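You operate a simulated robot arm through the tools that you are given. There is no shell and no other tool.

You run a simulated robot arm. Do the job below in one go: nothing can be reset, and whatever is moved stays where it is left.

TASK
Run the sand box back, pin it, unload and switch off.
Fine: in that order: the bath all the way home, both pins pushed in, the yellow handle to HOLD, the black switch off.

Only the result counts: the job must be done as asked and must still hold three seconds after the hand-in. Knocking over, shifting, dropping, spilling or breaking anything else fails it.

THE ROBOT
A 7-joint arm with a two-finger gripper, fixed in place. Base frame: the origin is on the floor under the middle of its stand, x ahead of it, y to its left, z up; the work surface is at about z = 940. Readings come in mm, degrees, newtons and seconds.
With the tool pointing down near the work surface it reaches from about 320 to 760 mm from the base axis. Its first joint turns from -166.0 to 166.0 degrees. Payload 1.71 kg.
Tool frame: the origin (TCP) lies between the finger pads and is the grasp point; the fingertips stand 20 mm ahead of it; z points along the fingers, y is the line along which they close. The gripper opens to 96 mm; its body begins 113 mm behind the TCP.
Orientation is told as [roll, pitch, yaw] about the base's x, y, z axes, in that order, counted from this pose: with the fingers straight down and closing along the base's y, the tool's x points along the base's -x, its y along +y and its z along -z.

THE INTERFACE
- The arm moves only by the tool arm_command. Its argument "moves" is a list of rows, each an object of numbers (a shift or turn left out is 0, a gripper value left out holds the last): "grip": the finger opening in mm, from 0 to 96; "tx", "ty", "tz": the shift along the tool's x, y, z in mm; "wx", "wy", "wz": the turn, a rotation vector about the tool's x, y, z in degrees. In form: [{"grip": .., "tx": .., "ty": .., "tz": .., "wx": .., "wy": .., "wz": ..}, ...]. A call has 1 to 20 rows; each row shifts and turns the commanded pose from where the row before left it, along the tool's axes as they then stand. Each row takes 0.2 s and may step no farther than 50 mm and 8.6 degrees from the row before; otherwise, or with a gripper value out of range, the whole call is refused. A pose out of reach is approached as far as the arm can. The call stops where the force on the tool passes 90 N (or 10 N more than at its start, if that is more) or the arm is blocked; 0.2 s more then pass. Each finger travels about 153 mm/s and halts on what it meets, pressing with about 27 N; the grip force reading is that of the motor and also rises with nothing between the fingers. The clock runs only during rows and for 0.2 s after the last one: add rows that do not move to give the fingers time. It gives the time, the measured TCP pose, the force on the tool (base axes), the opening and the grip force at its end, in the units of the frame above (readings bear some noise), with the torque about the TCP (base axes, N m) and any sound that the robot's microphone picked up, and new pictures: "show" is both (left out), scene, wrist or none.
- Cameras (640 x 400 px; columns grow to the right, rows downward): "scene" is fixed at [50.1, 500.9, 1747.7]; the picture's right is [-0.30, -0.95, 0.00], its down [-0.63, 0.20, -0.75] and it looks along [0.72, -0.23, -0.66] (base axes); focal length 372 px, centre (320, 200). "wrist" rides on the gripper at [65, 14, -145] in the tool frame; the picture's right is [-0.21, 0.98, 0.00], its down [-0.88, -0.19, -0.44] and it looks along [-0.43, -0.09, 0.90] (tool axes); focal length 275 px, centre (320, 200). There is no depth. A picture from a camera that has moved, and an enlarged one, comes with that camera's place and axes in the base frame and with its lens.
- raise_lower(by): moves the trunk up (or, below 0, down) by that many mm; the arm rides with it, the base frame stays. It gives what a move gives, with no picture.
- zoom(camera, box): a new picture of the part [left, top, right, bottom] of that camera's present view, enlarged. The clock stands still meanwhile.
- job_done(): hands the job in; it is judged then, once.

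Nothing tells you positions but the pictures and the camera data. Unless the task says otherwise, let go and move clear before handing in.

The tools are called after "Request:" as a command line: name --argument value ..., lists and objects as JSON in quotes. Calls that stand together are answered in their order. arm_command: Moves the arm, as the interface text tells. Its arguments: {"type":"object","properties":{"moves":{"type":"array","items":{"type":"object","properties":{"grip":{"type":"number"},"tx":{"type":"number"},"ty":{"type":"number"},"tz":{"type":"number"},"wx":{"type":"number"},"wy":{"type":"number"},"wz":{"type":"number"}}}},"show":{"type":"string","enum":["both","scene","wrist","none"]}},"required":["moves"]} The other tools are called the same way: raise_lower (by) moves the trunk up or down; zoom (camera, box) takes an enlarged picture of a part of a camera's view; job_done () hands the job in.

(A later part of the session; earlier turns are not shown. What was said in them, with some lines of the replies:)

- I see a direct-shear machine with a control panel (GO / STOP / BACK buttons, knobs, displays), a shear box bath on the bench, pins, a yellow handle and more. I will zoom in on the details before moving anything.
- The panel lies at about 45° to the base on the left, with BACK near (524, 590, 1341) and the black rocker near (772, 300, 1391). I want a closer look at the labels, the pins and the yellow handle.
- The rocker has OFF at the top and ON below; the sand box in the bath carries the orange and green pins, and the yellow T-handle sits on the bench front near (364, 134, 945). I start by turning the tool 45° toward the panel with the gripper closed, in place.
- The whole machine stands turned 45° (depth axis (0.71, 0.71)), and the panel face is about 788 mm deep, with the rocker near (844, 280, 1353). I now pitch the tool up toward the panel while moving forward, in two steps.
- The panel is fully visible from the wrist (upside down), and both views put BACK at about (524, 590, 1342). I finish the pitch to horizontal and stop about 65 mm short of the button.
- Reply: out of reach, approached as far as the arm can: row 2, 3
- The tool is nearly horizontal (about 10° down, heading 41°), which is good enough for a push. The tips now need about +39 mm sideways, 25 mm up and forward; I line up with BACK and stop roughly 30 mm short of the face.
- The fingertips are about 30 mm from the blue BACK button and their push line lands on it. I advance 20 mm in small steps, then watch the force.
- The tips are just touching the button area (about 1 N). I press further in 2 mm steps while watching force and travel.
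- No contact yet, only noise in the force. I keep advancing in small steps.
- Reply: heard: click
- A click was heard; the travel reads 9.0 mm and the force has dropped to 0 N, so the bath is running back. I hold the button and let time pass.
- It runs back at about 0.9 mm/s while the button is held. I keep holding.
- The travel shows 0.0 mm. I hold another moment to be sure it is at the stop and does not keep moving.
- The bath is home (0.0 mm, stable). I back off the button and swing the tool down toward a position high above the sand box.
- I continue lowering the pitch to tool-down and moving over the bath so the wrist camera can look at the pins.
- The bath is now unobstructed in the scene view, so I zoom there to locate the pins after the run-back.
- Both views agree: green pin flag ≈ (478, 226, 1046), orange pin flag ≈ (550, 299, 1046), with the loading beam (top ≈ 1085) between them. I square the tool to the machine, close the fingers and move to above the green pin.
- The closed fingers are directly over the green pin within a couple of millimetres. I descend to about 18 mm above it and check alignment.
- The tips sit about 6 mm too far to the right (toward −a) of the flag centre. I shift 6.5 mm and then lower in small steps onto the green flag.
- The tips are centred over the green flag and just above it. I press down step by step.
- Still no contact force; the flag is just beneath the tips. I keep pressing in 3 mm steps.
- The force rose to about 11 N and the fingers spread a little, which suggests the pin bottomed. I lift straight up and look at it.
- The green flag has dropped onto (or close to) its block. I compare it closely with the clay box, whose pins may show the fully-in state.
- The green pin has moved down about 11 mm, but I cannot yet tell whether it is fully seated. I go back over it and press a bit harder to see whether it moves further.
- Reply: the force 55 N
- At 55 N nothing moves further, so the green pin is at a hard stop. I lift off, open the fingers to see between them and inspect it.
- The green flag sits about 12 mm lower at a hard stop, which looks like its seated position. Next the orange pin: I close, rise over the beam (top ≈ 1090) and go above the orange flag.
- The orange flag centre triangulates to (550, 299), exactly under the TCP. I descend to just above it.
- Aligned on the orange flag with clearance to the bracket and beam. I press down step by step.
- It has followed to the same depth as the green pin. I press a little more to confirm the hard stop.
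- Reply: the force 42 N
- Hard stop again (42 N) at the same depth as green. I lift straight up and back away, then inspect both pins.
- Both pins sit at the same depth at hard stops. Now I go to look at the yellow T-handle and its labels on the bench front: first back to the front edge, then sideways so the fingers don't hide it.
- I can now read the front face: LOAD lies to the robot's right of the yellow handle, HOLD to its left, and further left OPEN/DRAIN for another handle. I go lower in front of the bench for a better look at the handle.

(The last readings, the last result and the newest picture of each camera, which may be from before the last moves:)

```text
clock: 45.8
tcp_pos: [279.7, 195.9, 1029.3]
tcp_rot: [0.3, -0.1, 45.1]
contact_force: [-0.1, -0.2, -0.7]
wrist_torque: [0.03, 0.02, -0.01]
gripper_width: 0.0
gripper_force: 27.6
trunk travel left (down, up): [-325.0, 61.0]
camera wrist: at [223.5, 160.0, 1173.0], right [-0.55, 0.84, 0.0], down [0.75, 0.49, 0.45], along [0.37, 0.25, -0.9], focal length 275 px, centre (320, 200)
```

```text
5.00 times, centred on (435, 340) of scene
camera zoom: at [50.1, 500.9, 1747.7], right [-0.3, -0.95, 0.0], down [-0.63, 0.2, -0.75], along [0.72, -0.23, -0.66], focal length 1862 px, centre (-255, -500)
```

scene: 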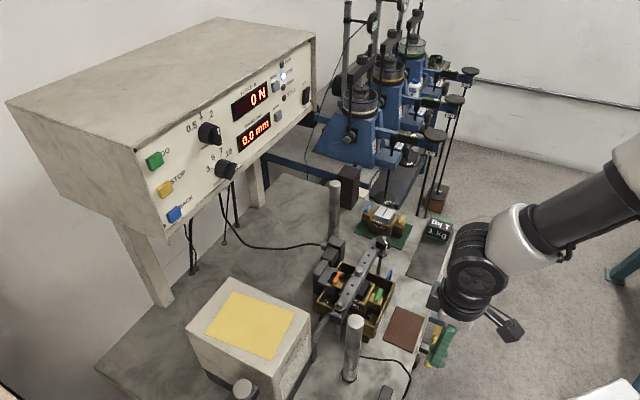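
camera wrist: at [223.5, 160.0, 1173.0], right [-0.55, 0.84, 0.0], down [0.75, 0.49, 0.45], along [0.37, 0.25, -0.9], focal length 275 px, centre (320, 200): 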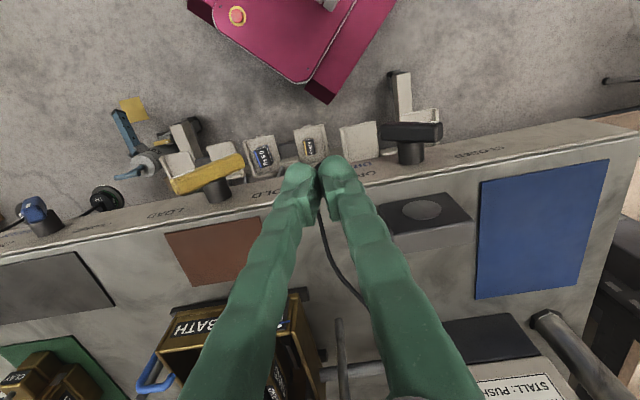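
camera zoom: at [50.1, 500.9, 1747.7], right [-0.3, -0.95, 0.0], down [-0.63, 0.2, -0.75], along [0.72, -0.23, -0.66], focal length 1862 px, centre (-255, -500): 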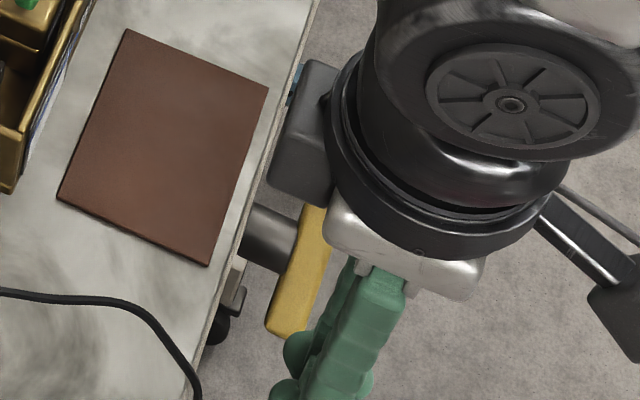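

The handle bar is centred at about a = −178 (depth 348, z ≈ 904), white-tipped end pointing to LOAD and tilted about 28° up; HOLD is on the robot's left, so it must turn over the top. I move the closed fingers above the bar's left (HOLD-side) end and look before pushing it down.

Request:
arm_command --moves '[{"tx": -5, "ty": -37}, {"tx": -5, "ty": -37}, {"tz": 35}, {"tz": 20}, {}]' --show "both"

Request:
zoom --camera "wrist" --box '[200, 90, 400, 230]'

Request:
zoom --camera "scene" --box '[400, 300, 470, 380]'

```text
clock: 47.0
tcp_pos: [339.7, 152.1, 975.1]
tcp_rot: [0.3, 0.0, 45.1]
contact_force: [0.6, 0.5, -0.7]
wrist_torque: [0.01, 0.02, -0.01]
gripper_width: 0.0
gripper_force: 27.4
trunk travel left (down, up): [-325.0, 61.0]
camera wrist: at [283.5, 116.1, 1118.1], right [-0.55, 0.84, 0.0], down [0.75, 0.49, 0.44], along [0.37, 0.25, -0.9], focal length 275 px, centre (320, 200)
```

scene: 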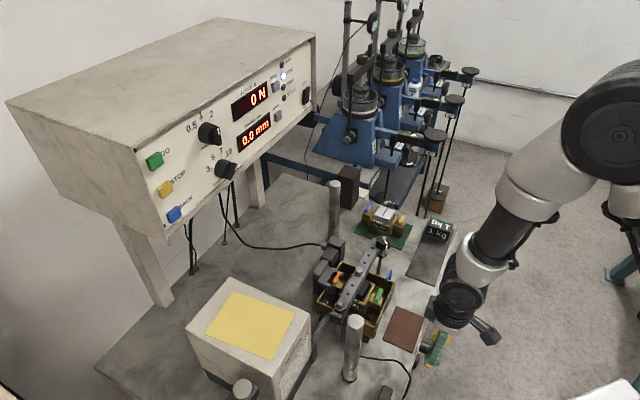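
wrist: 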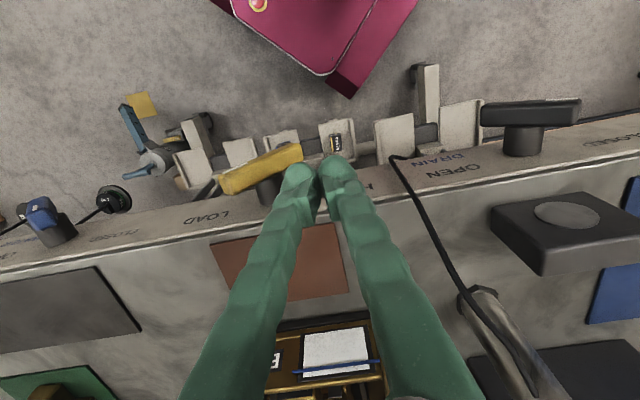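

```text
2.86 times, centred on (300, 160) of wrist
camera zoom: at [283.5, 116.1, 1118.1], right [-0.55, 0.84, 0.0], down [0.75, 0.49, 0.44], along [0.37, 0.25, -0.9], focal length 786 px, centre (377, 314)
```

zoom: 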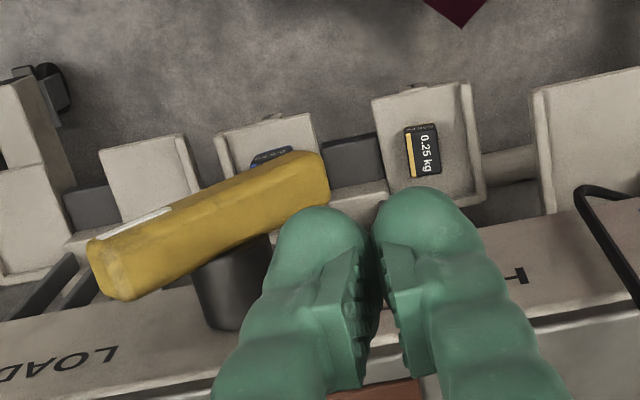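

```text
5.00 times, centred on (435, 340) of scene
camera zoom: at [50.1, 500.9, 1747.7], right [-0.3, -0.95, 0.0], down [-0.63, 0.2, -0.75], along [0.72, -0.23, -0.66], focal length 1862 px, centre (-255, -500)
```

zoom: 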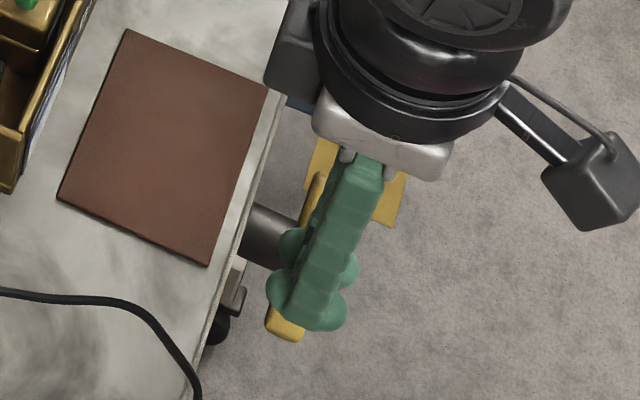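

The bar is tilted about 40°, with the white-marked end on the LOAD side. I'll sweep it in one go from the LOAD side: move the fingers over to the right of the bar, lower beside it, and check.

Request:
arm_command --moves '[{"tz": -10, "ty": -38}, {"ty": -38}, {"ty": -38}, {"tz": 30}, {"tz": 20}, {}]' --show "wrist"

Request:
zoom --camera "wrist" --box '[250, 90, 450, 230]'

Request:
zoom --camera "scene" --box '[400, 300, 470, 380]'

```text
clock: 48.4
tcp_pos: [418.1, 72.2, 934.4]
tcp_rot: [0.2, -0.1, 45.2]
contact_force: [-0.3, 0.6, 0.0]
wrist_torque: [-0.04, -0.02, -0.02]
gripper_width: 0.0
gripper_force: 26.6
trunk travel left (down, up): [-325.0, 61.0]
camera wrist: at [363.3, 36.5, 1078.3], right [-0.55, 0.84, 0.0], down [0.75, 0.49, 0.45], along [0.37, 0.25, -0.9], focal length 275 px, centre (320, 200)
```

wrist: 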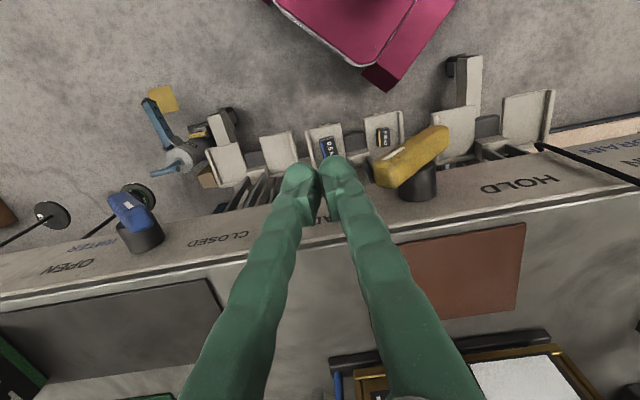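

```text
2.86 times, centred on (350, 160) of wrist
camera zoom: at [363.3, 36.5, 1078.3], right [-0.55, 0.84, 0.0], down [0.75, 0.49, 0.45], along [0.37, 0.25, -0.9], focal length 786 px, centre (234, 314)
```

zoom: 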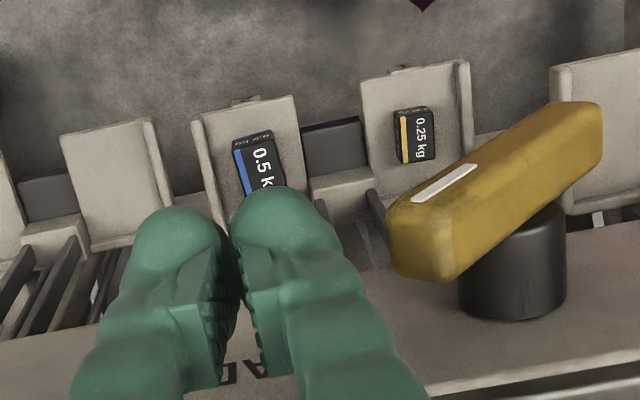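

```text
5.00 times, centred on (435, 340) of scene
camera zoom: at [50.1, 500.9, 1747.7], right [-0.3, -0.95, 0.0], down [-0.63, 0.2, -0.75], along [0.72, -0.23, -0.66], focal length 1862 px, centre (-255, -500)
```

zoom: 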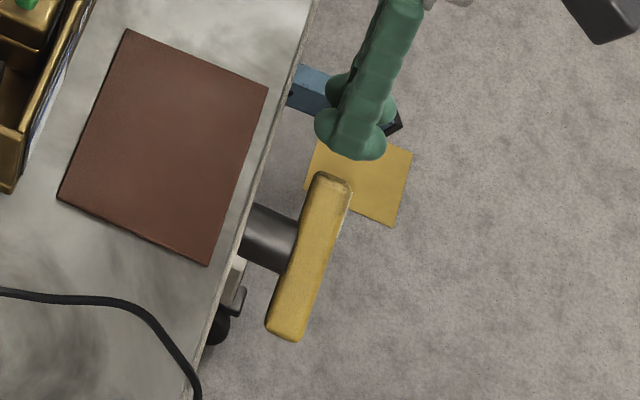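

The geometry is consistent: pivot near a = −178, z ≈ 904, bar tilted 40°. The fingers are on the LOAD side; I lower 15 mm and ease toward the bar's underside to begin turning it up.

Request:
arm_command --moves '[{"tz": 15}, {"ty": 12}, {"ty": 8}, {"ty": 4, "tz": -2}, {"ty": 2, "tz": -4}]' --show "wrist"

Request:
zoom --camera "wrist" --box '[250, 90, 450, 230]'

Request:
zoom --camera "scene" --box '[400, 300, 470, 380]'

```text
clock: 49.6
tcp_pos: [399.8, 91.2, 925.2]
tcp_rot: [0.4, 0.0, 45.1]
contact_force: [-0.2, 0.0, 0.2]
wrist_torque: [0.08, 0.01, -0.02]
gripper_width: 0.0
gripper_force: 27.3
trunk travel left (down, up): [-325.0, 61.0]
camera wrist: at [344.4, 54.4, 1068.9], right [-0.55, 0.84, 0.01], down [0.75, 0.49, 0.44], along [0.37, 0.25, -0.9], focal length 275 px, centre (320, 200)
```

wrist: 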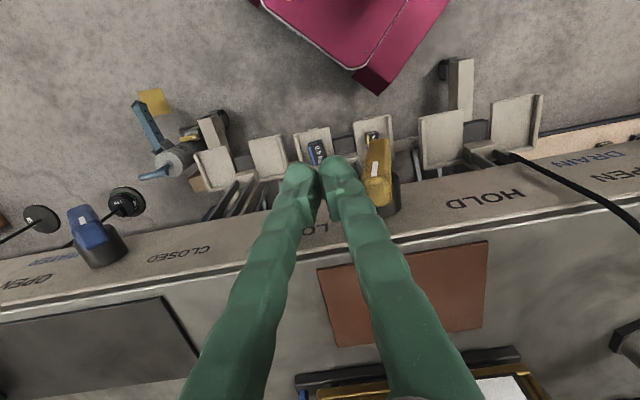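

```text
2.86 times, centred on (350, 160) of wrist
camera zoom: at [344.4, 54.4, 1068.9], right [-0.55, 0.84, 0.01], down [0.75, 0.49, 0.44], along [0.37, 0.25, -0.9], focal length 786 px, centre (234, 314)
```

zoom: 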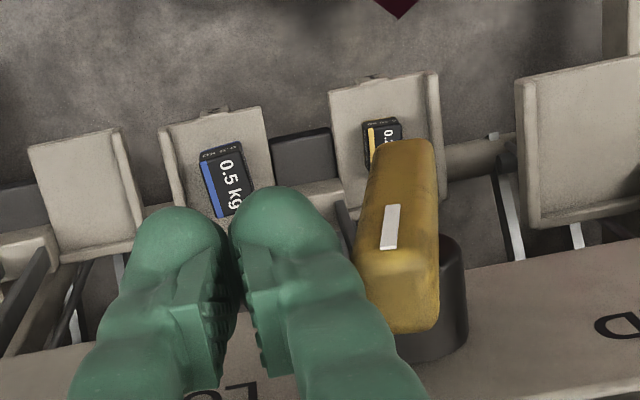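

```text
5.00 times, centred on (435, 340) of scene
camera zoom: at [50.1, 500.9, 1747.7], right [-0.3, -0.95, 0.0], down [-0.63, 0.2, -0.75], along [0.72, -0.23, -0.66], focal length 1862 px, centre (-255, -500)
```

zoom: 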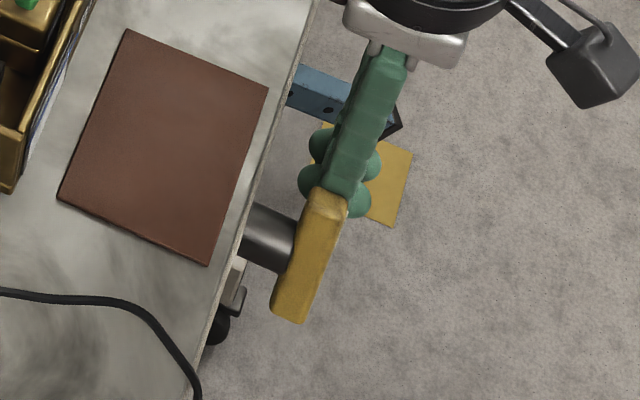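

The bar turned easily and is now near vertical (≈76°). I continue along the arc: up and to the left.

Request:
arm_command --moves '[{"ty": 6, "tz": -8}, {"ty": 6, "tz": -8}, {"ty": 6, "tz": -4}, {"ty": 6, "tz": -2}]' --show "wrist"

Request:
zoom --camera "wrist" --box '[250, 90, 450, 230]'

Request:
zoom --camera "scene" --box '[240, 50, 320, 150]'

```text
clock: 50.6
tcp_pos: [383.6, 107.6, 947.3]
tcp_rot: [0.2, -0.1, 45.0]
contact_force: [1.2, -0.4, 0.2]
wrist_torque: [-0.01, -0.01, 0.04]
gripper_width: 0.0
gripper_force: 26.8
trunk travel left (down, up): [-325.0, 61.0]
camera wrist: at [328.0, 71.6, 1091.0], right [-0.55, 0.84, 0.0], down [0.75, 0.49, 0.44], along [0.37, 0.25, -0.9], focal length 275 px, centre (320, 200)
```

wrist: 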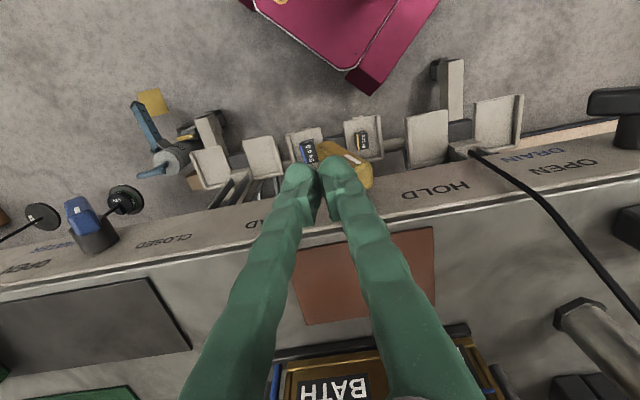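

```text
2.86 times, centred on (350, 160) of wrist
camera zoom: at [328.0, 71.6, 1091.0], right [-0.55, 0.84, 0.0], down [0.75, 0.49, 0.44], along [0.37, 0.25, -0.9], focal length 786 px, centre (234, 314)
```

zoom: 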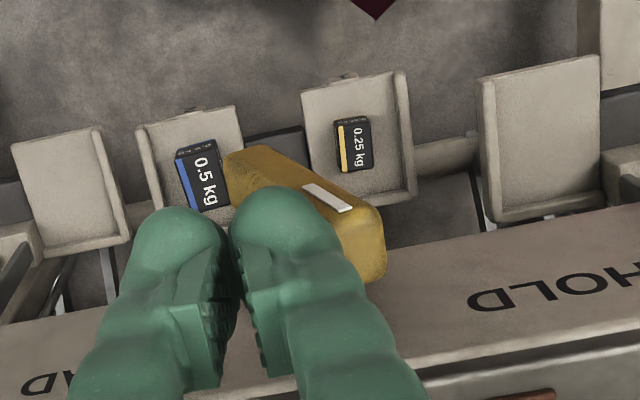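

```text
4.00 times, centred on (280, 100) of scene
camera zoom: at [50.1, 500.9, 1747.7], right [-0.3, -0.95, 0.0], down [-0.63, 0.2, -0.75], along [0.72, -0.23, -0.66], focal length 1489 px, centre (480, 600)
```

zoom: 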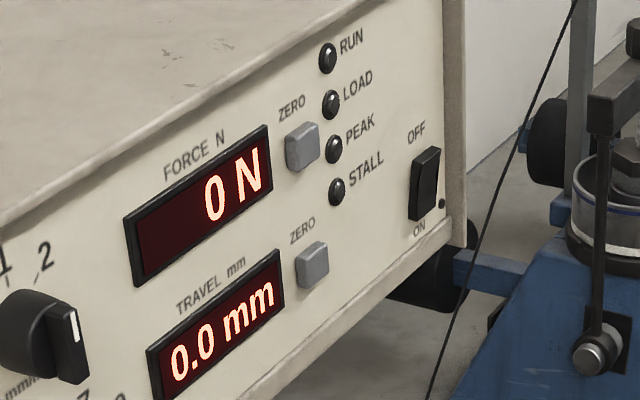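

The LOAD lamp has gone out and the bar has swung past vertical toward HOLD. I continue the sweep in small steps until it meets its stop.

Request:
arm_command --moves '[{"ty": 5}, {"ty": 5}, {"ty": 4, "tz": 1}, {"ty": 4, "tz": 2}]' --show "wrist"

Request:
zoom --camera "wrist" --box '[250, 90, 450, 230]'

Request:
zoom --camera "scene" --box '[400, 300, 470, 380]'

```text
clock: 51.6
tcp_pos: [370.7, 120.6, 944.0]
tcp_rot: [0.2, -0.1, 45.0]
contact_force: [-0.6, 0.5, 0.4]
wrist_torque: [-0.03, 0.0, 0.0]
gripper_width: 0.2
gripper_force: 27.0
trunk travel left (down, up): [-325.0, 61.0]
camera wrist: at [315.3, 84.2, 1088.0], right [-0.55, 0.84, 0.0], down [0.75, 0.49, 0.45], along [0.37, 0.25, -0.9], focal length 275 px, centre (320, 200)
```

wrist: 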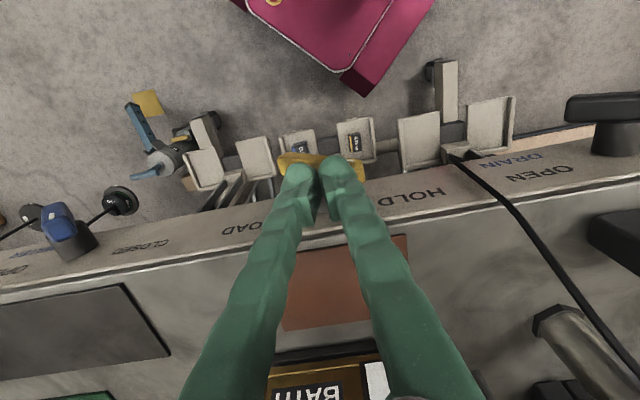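

```text
2.86 times, centred on (350, 160) of wrist
camera zoom: at [315.3, 84.2, 1088.0], right [-0.55, 0.84, 0.0], down [0.75, 0.49, 0.45], along [0.37, 0.25, -0.9], focal length 786 px, centre (234, 314)
```

zoom: 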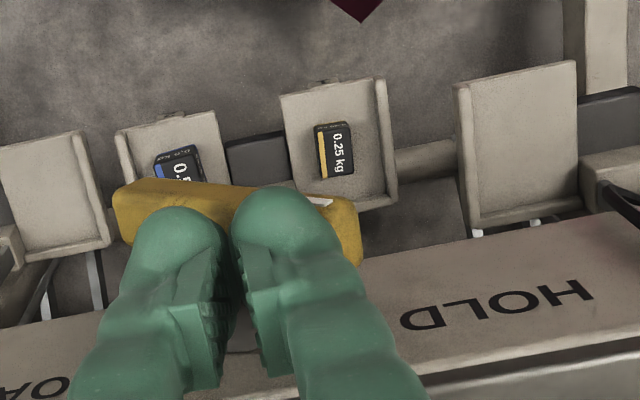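

```text
5.00 times, centred on (435, 340) of scene
camera zoom: at [50.1, 500.9, 1747.7], right [-0.3, -0.95, 0.0], down [-0.63, 0.2, -0.75], along [0.72, -0.23, -0.66], focal length 1862 px, centre (-255, -500)
```

zoom: 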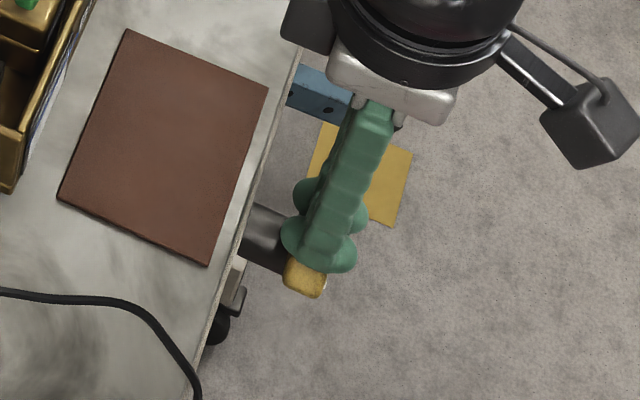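

Request:
arm_command --moves '[{"ty": 4, "tz": 2}, {"ty": 4, "tz": 3}]' --show "wrist"

Request:
zoom --camera "wrist" --box '[250, 90, 450, 230]'

```text
clock: 52.2
tcp_pos: [369.6, 121.1, 943.4]
tcp_rot: [0.0, -0.7, 44.6]
contact_force: [26.2, -32.9, 80.5]
wrist_torque: [0.39, 0.73, 0.22]
gripper_width: 0.2
gripper_force: 27.2
trunk travel left (down, up): [-325.0, 61.0]
camera wrist: at [312.1, 85.1, 1085.9], right [-0.54, 0.84, 0.0], down [0.75, 0.48, 0.46], along [0.38, 0.25, -0.89], focal length 275 px, centre (320, 200)
```

wrist: 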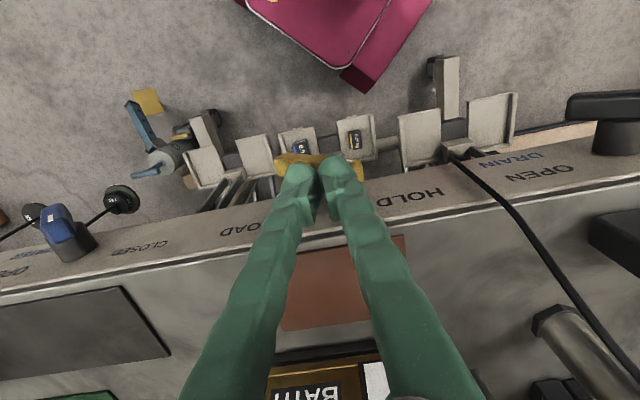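

```text
2.86 times, centred on (350, 160) of wrist
camera zoom: at [312.1, 85.1, 1085.9], right [-0.54, 0.84, 0.0], down [0.75, 0.48, 0.46], along [0.38, 0.25, -0.89], focal length 786 px, centre (234, 314)
```

zoom: 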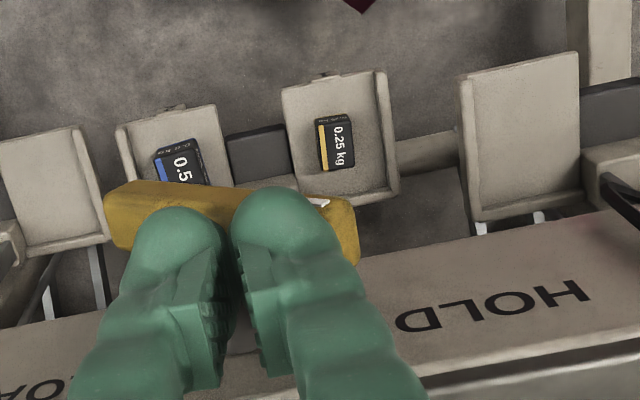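

The handle has met a hard stop on the HOLD side. I back off at once, lift clear and check that it stays there.

Request:
arm_command --moves '[{"ty": -8, "tz": -5}, {"ty": -4, "tz": -20}, {"tz": -40}, {"ty": -40, "tz": -20}, {"ty": -40}, {"ty": -30}]' --show "both"

Request:
zoom --camera "wrist" --box '[330, 60, 530, 220]'

Request:
zoom --camera "scene" --box '[400, 300, 470, 380]'

Request:
zoom --camera "scene" --box '[320, 230, 400, 310]'

```text
clock: 53.6
tcp_pos: [451.5, 38.3, 1024.0]
tcp_rot: [0.1, 0.1, 45.1]
contact_force: [-0.1, -0.1, 0.0]
wrist_torque: [0.0, 0.03, 0.01]
gripper_width: 0.1
gripper_force: 26.7
trunk travel left (down, up): [-325.0, 61.0]
camera wrist: at [395.2, 3.0, 1167.4], right [-0.55, 0.84, 0.0], down [0.75, 0.49, 0.44], along [0.37, 0.25, -0.9], focal length 275 px, centre (320, 200)
```

scene: 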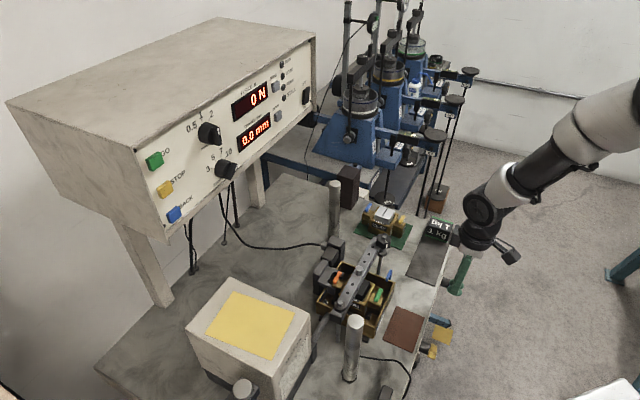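
wrist: 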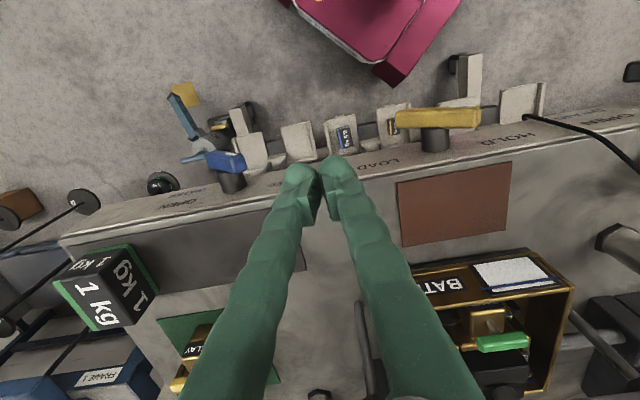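

```text
2.50 times, centred on (430, 140) of wrist
camera zoom: at [395.2, 3.0, 1167.4], right [-0.55, 0.84, 0.0], down [0.75, 0.49, 0.44], along [0.37, 0.25, -0.9], focal length 688 px, centre (45, 350)
```

zoom: 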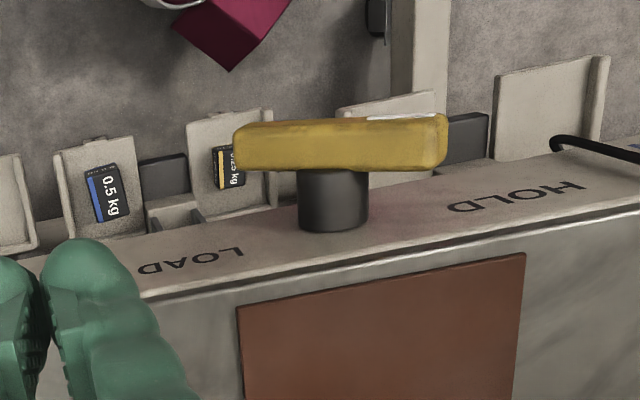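

```text
5.00 times, centred on (435, 340) of scene
camera zoom: at [50.1, 500.9, 1747.7], right [-0.3, -0.95, 0.0], down [-0.63, 0.2, -0.75], along [0.72, -0.23, -0.66], focal length 1862 px, centre (-255, -500)
```

zoom: 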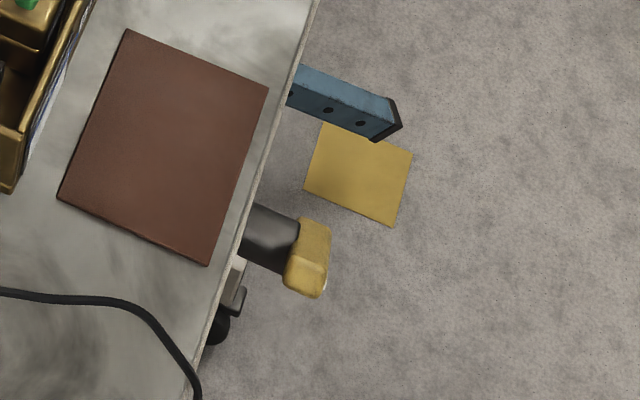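

```text
5.00 times, centred on (360, 270) of scene
camera zoom: at [50.1, 500.9, 1747.7], right [-0.3, -0.95, 0.0], down [-0.63, 0.2, -0.75], along [0.72, -0.23, -0.66], focal length 1862 px, centre (120, -150)
```

zoom: 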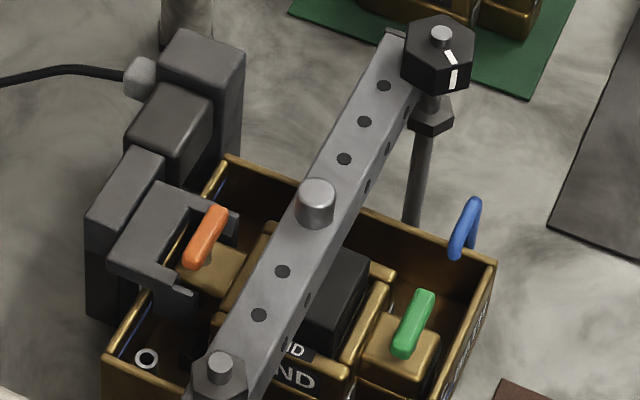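

The handle holds with its white mark at HOLD and the LOAD lamp is out; travel still shows 0.0. Last item is the rocker at about (844, 280), OFF half at z ≈ 1366; I rise first, then pitch toward the panel again.

Request:
arm_command --moves '[{"tz": -45}, {"tz": -45}, {"tz": -45}, {"tz": -45}, {"tz": -45}, {"tx": -35, "ty": -10.7, "tz": -11.9, "wy": -8}, {"tx": -36.3, "ty": -10.7, "tz": -6.9, "wy": -8}, {"tx": -36.9, "ty": -10.7, "tz": -1.8, "wy": -8}, {"tx": -36.8, "ty": -10.7, "tz": 3.4, "wy": -8}, {"tx": -36, "ty": -10.7, "tz": 8.5, "wy": -8}]' --show "both"

```text
clock: 55.8
tcp_pos: [615.0, 124.6, 1306.7]
tcp_rot: [0.2, -40.0, 45.0]
contact_force: [0.2, 0.2, -0.1]
wrist_torque: [-0.01, -0.02, 0.02]
gripper_width: 0.0
gripper_force: 27.1
trunk travel left (down, up): [-325.0, 61.0]
camera wrist: at [504.8, 34.1, 1374.3], right [-0.58, 0.8, 0.13], down [0.4, 0.14, 0.9], along [0.71, 0.58, -0.41], focal length 275 px, centre (320, 200)
```

scene: 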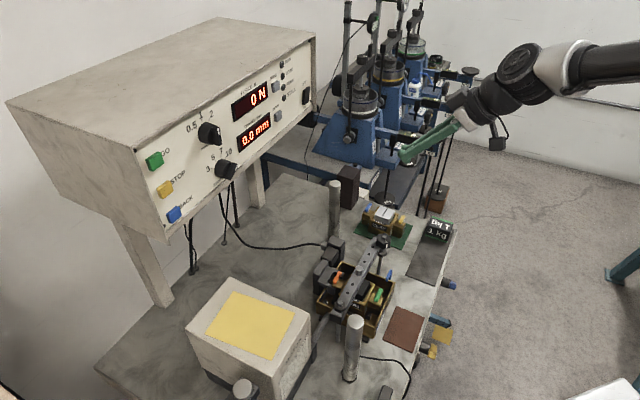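
wrist: 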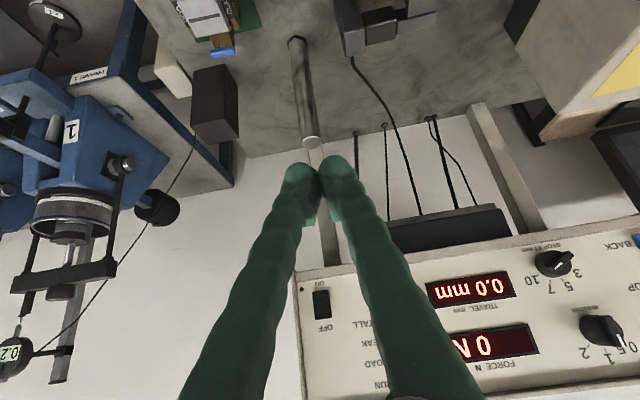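

The rocker is in view: centre about a = −394.5, z ≈ 1350 on the panel (OFF half above). I finish the pitch-up and stop about 60 mm in front of its OFF half.

Request:
arm_command --moves '[{"tx": -37, "ty": -9.6, "tz": 15.7, "wy": -8}, {"tx": -34.5, "ty": -9.6, "tz": 20.6, "wy": -8}, {"tx": -31.3, "ty": -9.6, "tz": 25.2, "wy": -8}, {"tx": -27.4, "ty": -9.6, "tz": 29.3, "wy": -8}, {"tx": -23.1, "ty": -9.6, "tz": 22.9, "wy": -8}, {}]' --show "both"

```text
clock: 57.2
tcp_pos: [775.7, 221.7, 1371.8]
tcp_rot: [-0.7, -80.1, 45.7]
contact_force: [-1.1, 0.2, 0.1]
wrist_torque: [-0.08, 0.0, -0.08]
gripper_width: 0.1
gripper_force: 27.4
trunk travel left (down, up): [-325.0, 61.0]
camera wrist: at [657.4, 122.8, 1330.4], right [-0.67, 0.72, 0.2], down [-0.07, -0.33, 0.94], along [0.74, 0.61, 0.27], focal length 275 px, centre (320, 200)
```

scene: 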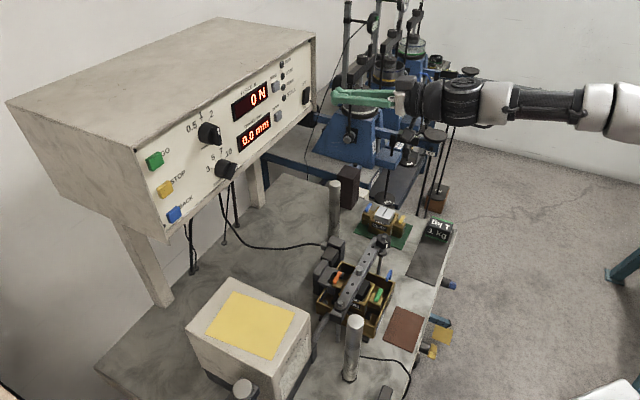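
wrist: 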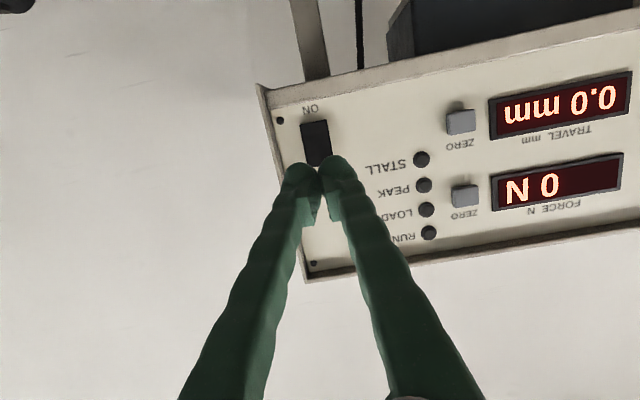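

The tips are ~65 mm from the panel and centred on the rocker sideways; I raise 7 mm so the push lands on the upper (OFF) half, then approach.

Request:
arm_command --moves '[{"tx": -7, "ty": -1}, {"tz": 15}, {"tz": 15}, {"tz": 12}]' --show "both"

Request:
zoom --camera "scene" --box '[270, 60, 350, 130]'

Request:
zoom --camera "wrist" --box '[240, 90, 400, 200]'

```text
clock: 58.2
tcp_pos: [808.1, 251.7, 1369.1]
tcp_rot: [0.0, -79.9, 45.0]
contact_force: [-0.3, 0.3, -0.2]
wrist_torque: [0.01, -0.01, 0.03]
gripper_width: 0.1
gripper_force: 26.8
trunk travel left (down, up): [-325.0, 61.0]
camera wrist: at [689.9, 152.4, 1328.0], right [-0.67, 0.72, 0.2], down [-0.07, -0.33, 0.94], along [0.74, 0.61, 0.27], focal length 275 px, centre (320, 200)
```

scene: 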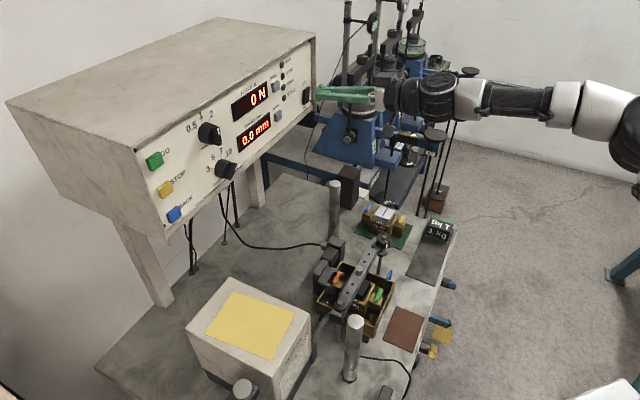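
wrist: 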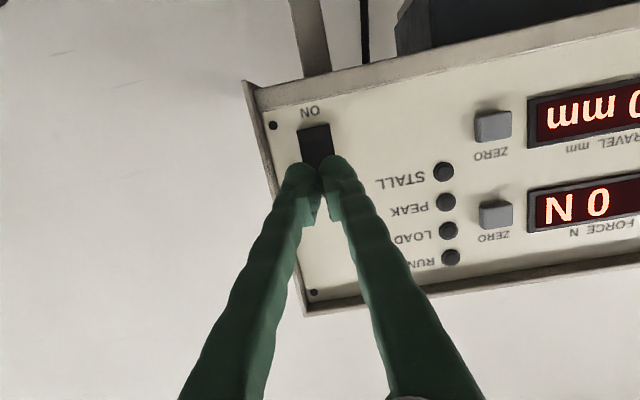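

```text
5.71 times, centred on (310, 95) of scene
camera zoom: at [50.1, 500.9, 1747.7], right [-0.3, -0.95, 0.0], down [-0.63, 0.2, -0.75], along [0.72, -0.23, -0.66], focal length 2128 px, centre (377, 800)
```

zoom: 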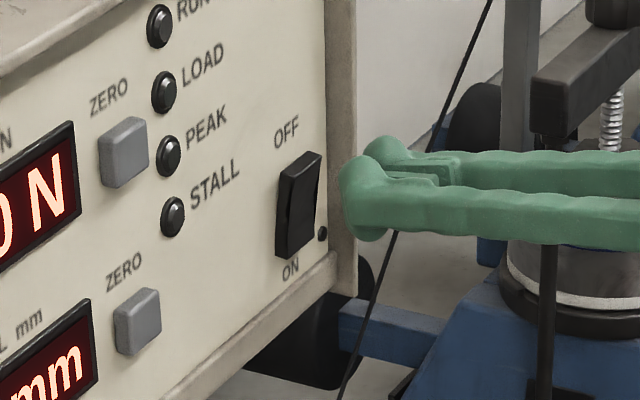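

```text
3.64 times, centred on (320, 145) of wrist
camera zoom: at [689.9, 152.4, 1328.0], right [-0.67, 0.72, 0.2], down [-0.07, -0.33, 0.94], along [0.74, 0.61, 0.27], focal length 1001 px, centre (320, 400)
```

zoom: 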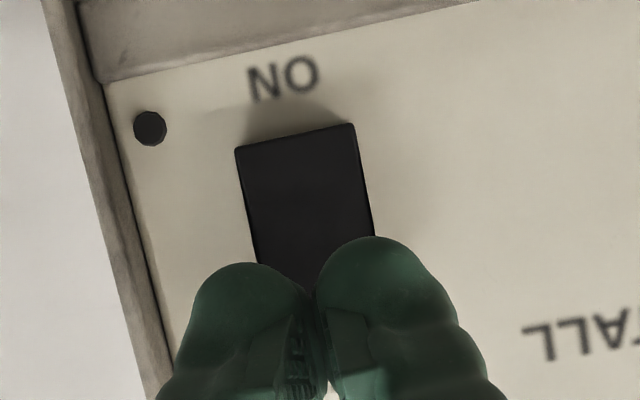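

The tips are about 25 mm from the OFF half, well centred. I push forward in small steps and listen for the click.

Request:
arm_command --moves '[{"tz": 5}, {"tz": 5}, {"tz": 3}]' --show "none"

Request:
zoom --camera "scene" --box '[270, 60, 350, 130]'

```text
clock: 59.0
tcp_pos: [817.3, 259.5, 1367.7]
tcp_rot: [0.2, -79.9, 44.9]
contact_force: [0.6, 0.6, 0.3]
wrist_torque: [-0.02, 0.0, -0.01]
gripper_width: 0.0
gripper_force: 26.6
trunk travel left (down, up): [-325.0, 61.0]
```

```text
5.71 times, centred on (310, 95) of scene
camera zoom: at [50.1, 500.9, 1747.7], right [-0.3, -0.95, 0.0], down [-0.63, 0.2, -0.75], along [0.72, -0.23, -0.66], focal length 2128 px, centre (377, 800)
```

zoom: 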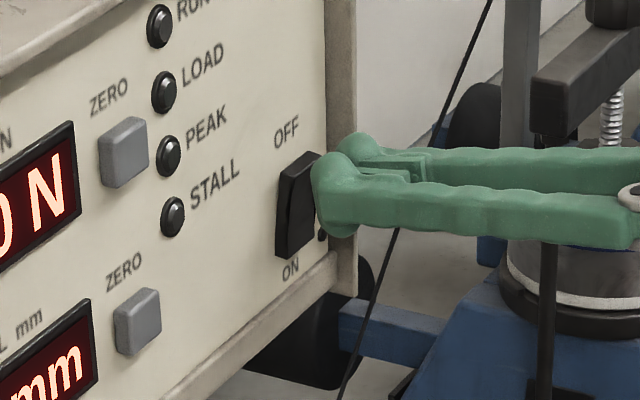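

Request:
arm_command --moves '[{"tz": 3}, {"tz": 2}, {"tz": 2}]' --show "none"

Request:
zoom --camera "scene" --box '[270, 60, 350, 130]'

```text
clock: 59.8
tcp_pos: [822.5, 265.0, 1366.5]
tcp_rot: [-0.1, -79.9, 45.1]
contact_force: [-0.1, 1.0, 0.6]
wrist_torque: [0.0, 0.02, 0.02]
gripper_width: 0.0
gripper_force: 27.1
trunk travel left (down, up): [-325.0, 61.0]
```

```text
5.71 times, centred on (310, 95) of scene
camera zoom: at [50.1, 500.9, 1747.7], right [-0.3, -0.95, 0.0], down [-0.63, 0.2, -0.75], along [0.72, -0.23, -0.66], focal length 2128 px, centre (377, 800)
```

zoom: 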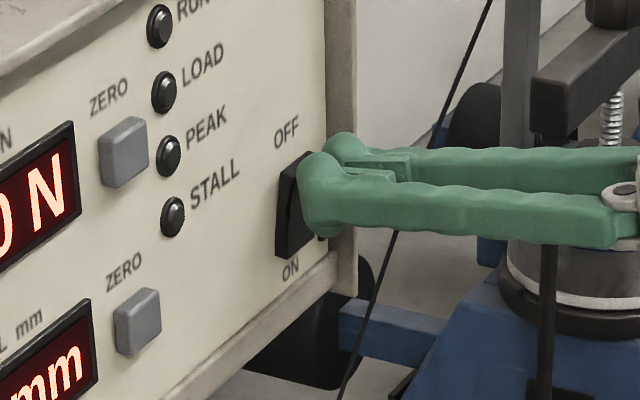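

Request:
arm_command --moves '[{"tz": 2}, {"tz": 2}]' --show "none"

Request:
zoom --camera "scene" --box '[270, 60, 350, 130]'

```text
clock: 60.4
tcp_pos: [824.3, 267.6, 1364.8]
tcp_rot: [0.4, -79.8, 44.8]
contact_force: [0.9, 0.2, 0.3]
wrist_torque: [0.03, 0.0, 0.01]
gripper_width: 0.0
gripper_force: 29.5
trunk travel left (down, up): [-325.0, 61.0]
```

```text
5.71 times, centred on (310, 95) of scene
camera zoom: at [50.1, 500.9, 1747.7], right [-0.3, -0.95, 0.0], down [-0.63, 0.2, -0.75], along [0.72, -0.23, -0.66], focal length 2128 px, centre (377, 800)
```

zoom: 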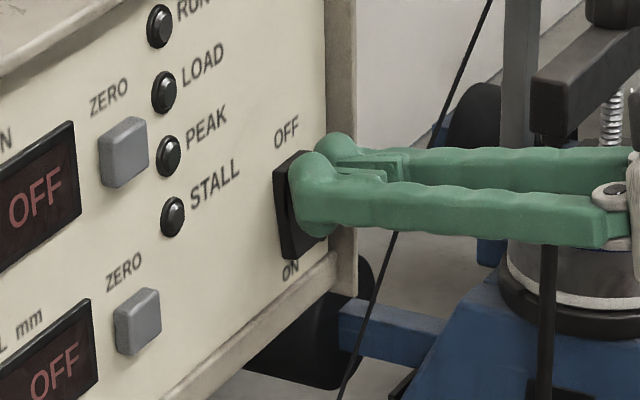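

The displays now read OFF, so the rocker has flipped. I nudge 2 mm more to seat it, then back straight off.

Request:
arm_command --moves '[{"tz": 2}, {}, {"tz": -10}, {"tz": -40}, {"tz": -40}]' --show "both"

Request:
zoom --camera "scene" --box '[240, 60, 340, 160]'

Request:
zoom --camera "scene" --box '[310, 220, 410, 320]'

Request:
zoom --camera "scene" --box '[400, 290, 470, 380]'

```text
clock: 61.6
tcp_pos: [763.2, 204.6, 1379.6]
tcp_rot: [0.9, -80.0, 44.3]
contact_force: [-0.3, -0.6, 0.0]
wrist_torque: [-0.02, 0.0, 0.01]
gripper_width: 0.0
gripper_force: 29.8
trunk travel left (down, up): [-325.0, 61.0]
camera wrist: at [643.8, 105.9, 1339.2], right [-0.67, 0.72, 0.21], down [-0.07, -0.33, 0.94], along [0.74, 0.61, 0.27], focal length 275 px, centre (320, 200)
```

scene: 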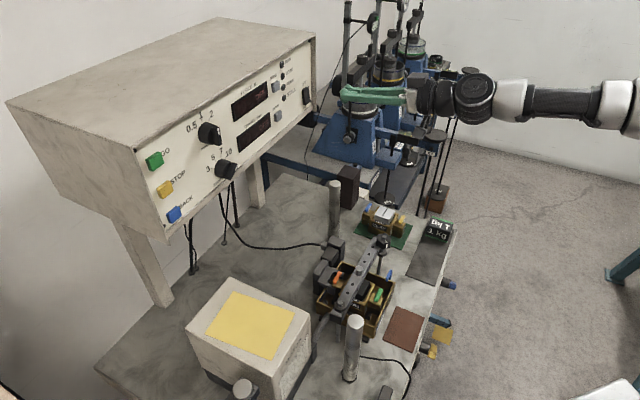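
wrist: 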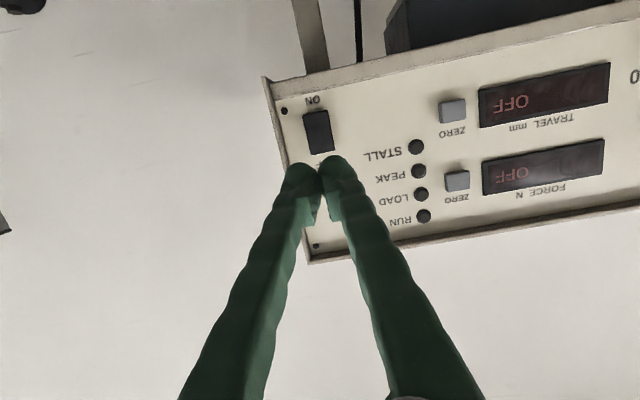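

```text
4.00 times, centred on (290, 110) of scene
camera zoom: at [50.1, 500.9, 1747.7], right [-0.3, -0.95, 0.0], down [-0.63, 0.2, -0.75], along [0.72, -0.23, -0.66], focal length 1489 px, centre (440, 560)
```

zoom: 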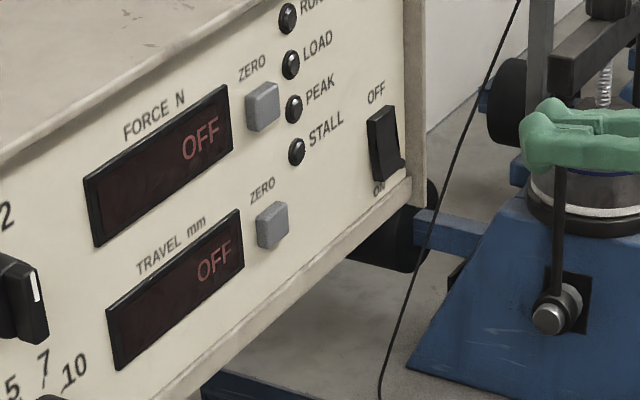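

```text
4.00 times, centred on (360, 270) of scene
camera zoom: at [50.1, 500.9, 1747.7], right [-0.3, -0.95, 0.0], down [-0.63, 0.2, -0.75], along [0.72, -0.23, -0.66], focal length 1489 px, centre (160, -80)
```

zoom: 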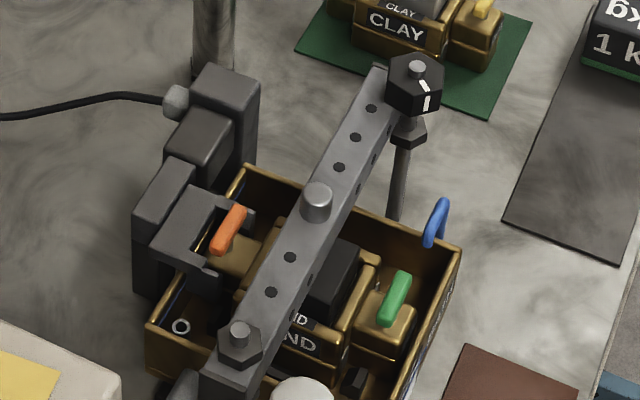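

```text
4.44 times, centred on (435, 335) of scene
camera zoom: at [50.1, 500.9, 1747.7], right [-0.3, -0.95, 0.0], down [-0.63, 0.2, -0.75], along [0.72, -0.23, -0.66], focal length 1655 px, centre (-191, -400)
```

zoom: 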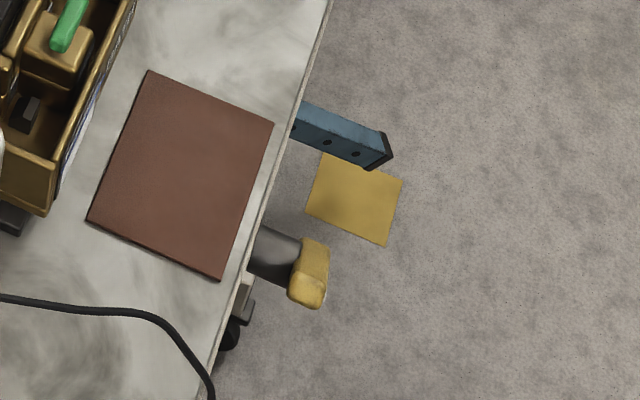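

The displays read OFF, the rocker is tipped to OFF, the handle points to HOLD and the pins are down. Before handing in I compare the sand pins with the clay box's pins once more.

Request:
zoom --camera "scene" --box '[355, 195, 415, 240]'

Request:
zoom --camera "scene" --box '[362, 282, 394, 306]'

Request:
zoom --camera "scene" --box '[285, 70, 325, 110]'

```text
8.89 times, centred on (385, 218) of scene
camera zoom: at [50.1, 500.9, 1747.7], right [-0.3, -0.95, 0.0], down [-0.63, 0.2, -0.75], along [0.72, -0.23, -0.66], focal length 3309 px, centre (-258, 44)
```

zoom: 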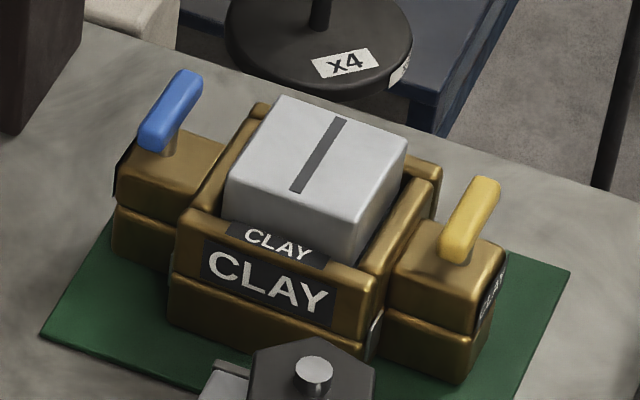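

```text
16.00 times, centred on (378, 294) of scene
camera zoom: at [50.1, 500.9, 1747.7], right [-0.3, -0.95, 0.0], down [-0.63, 0.2, -0.75], along [0.72, -0.23, -0.66], focal length 5957 px, centre (-608, -1304)
```

zoom: 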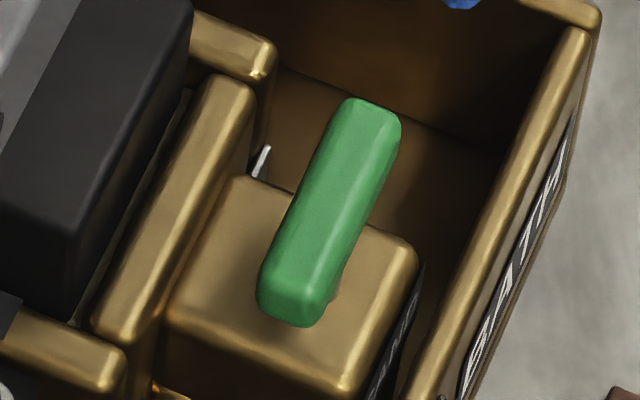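

```text
10.00 times, centred on (305, 90) of scene
camera zoom: at [50.1, 500.9, 1747.7], right [-0.3, -0.95, 0.0], down [-0.63, 0.2, -0.75], along [0.72, -0.23, -0.66], focal length 3723 px, centre (470, 1300)
```

zoom: 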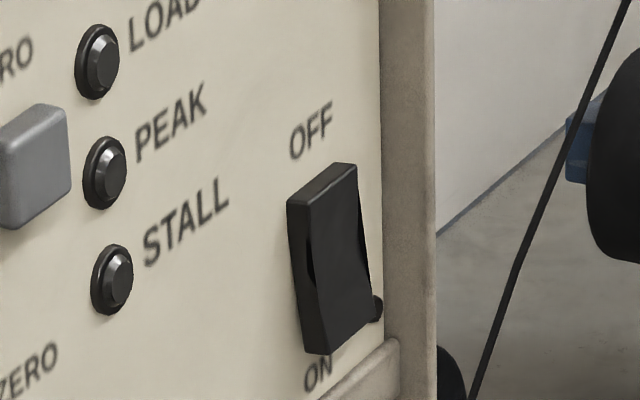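

The clay box's pins sit exactly like the sand box's now, so both sand pins are fully in; the rocker stays at OFF. I draw back a bit further and confirm everything holds.

Request:
arm_command --moves '[{"tz": -40}, {"tz": -40}, {}, {}, {}, {}, {}, {}, {}, {}]' --show "scene"

Request:
zoom --camera "scene" --box '[240, 50, 480, 380]'

```text
clock: 63.8
tcp_pos: [707.8, 150.4, 1395.0]
tcp_rot: [0.5, -79.8, 44.6]
contact_force: [0.2, 0.4, 0.6]
wrist_torque: [0.01, 0.0, 0.02]
gripper_width: 0.1
gripper_force: 29.2
trunk travel left (down, up): [-325.0, 61.0]
```

scene: 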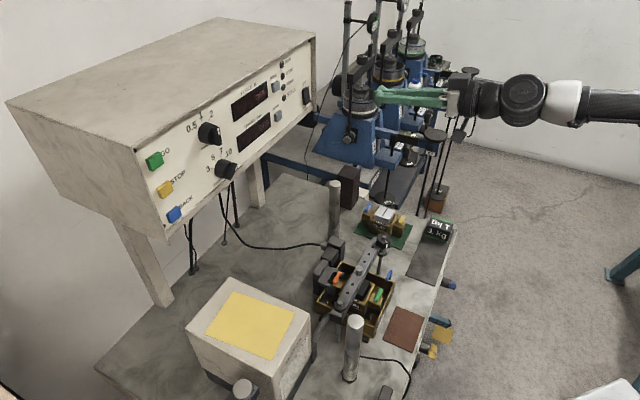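

```text
1.21 times, centred on (360, 215) of scene
camera zoom: at [50.1, 500.9, 1747.7], right [-0.3, -0.95, 0.0], down [-0.63, 0.2, -0.75], along [0.72, -0.23, -0.66], focal length 451 px, centre (272, 182)
```

zoom: 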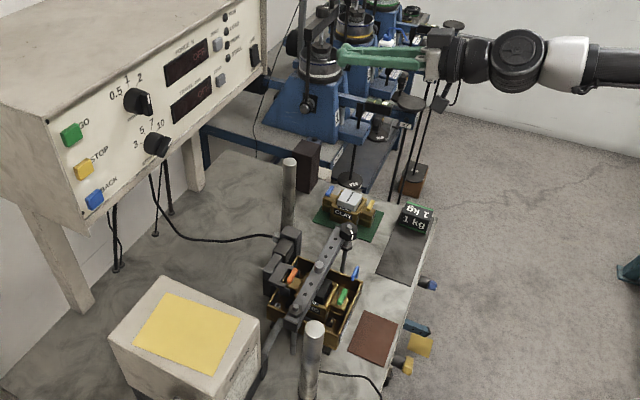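

The bath is home, both sand-box pins are in, the yellow handle is at HOLD, the switch is off and the displays read OFF. Nothing else has moved and the arm is clear, so I hand in the job.

Request:
job_done

```text
The job is handed in.
```

The job is done in the order you asked, and I've handed it in. The interface only confirmed that it received the hand-in, so I don't have a verdict.

1. **Bath:** I held BACK until the travel display went from 9.2 mm to 0.0 mm and stayed there. The force reading dropped to 0 N.
2. **Pins:** I pushed the green and orange pins on the sand box down to hard stops. They would not go further at about 55 N and 42 N. They sit at the same height as the clay box's pins.
3. **Yellow handle:** I turned it over from LOAD to HOLD until it met its stop. The LOAD lamp went out and the handle stayed put when I let go.
4. **Black switch:** I pressed the OFF side. Both displays changed to OFF, and the switch stayed there after I backed away.

The arm was clear of everything and holding nothing at hand-in. In the last pictures, nothing else on the bench had moved.
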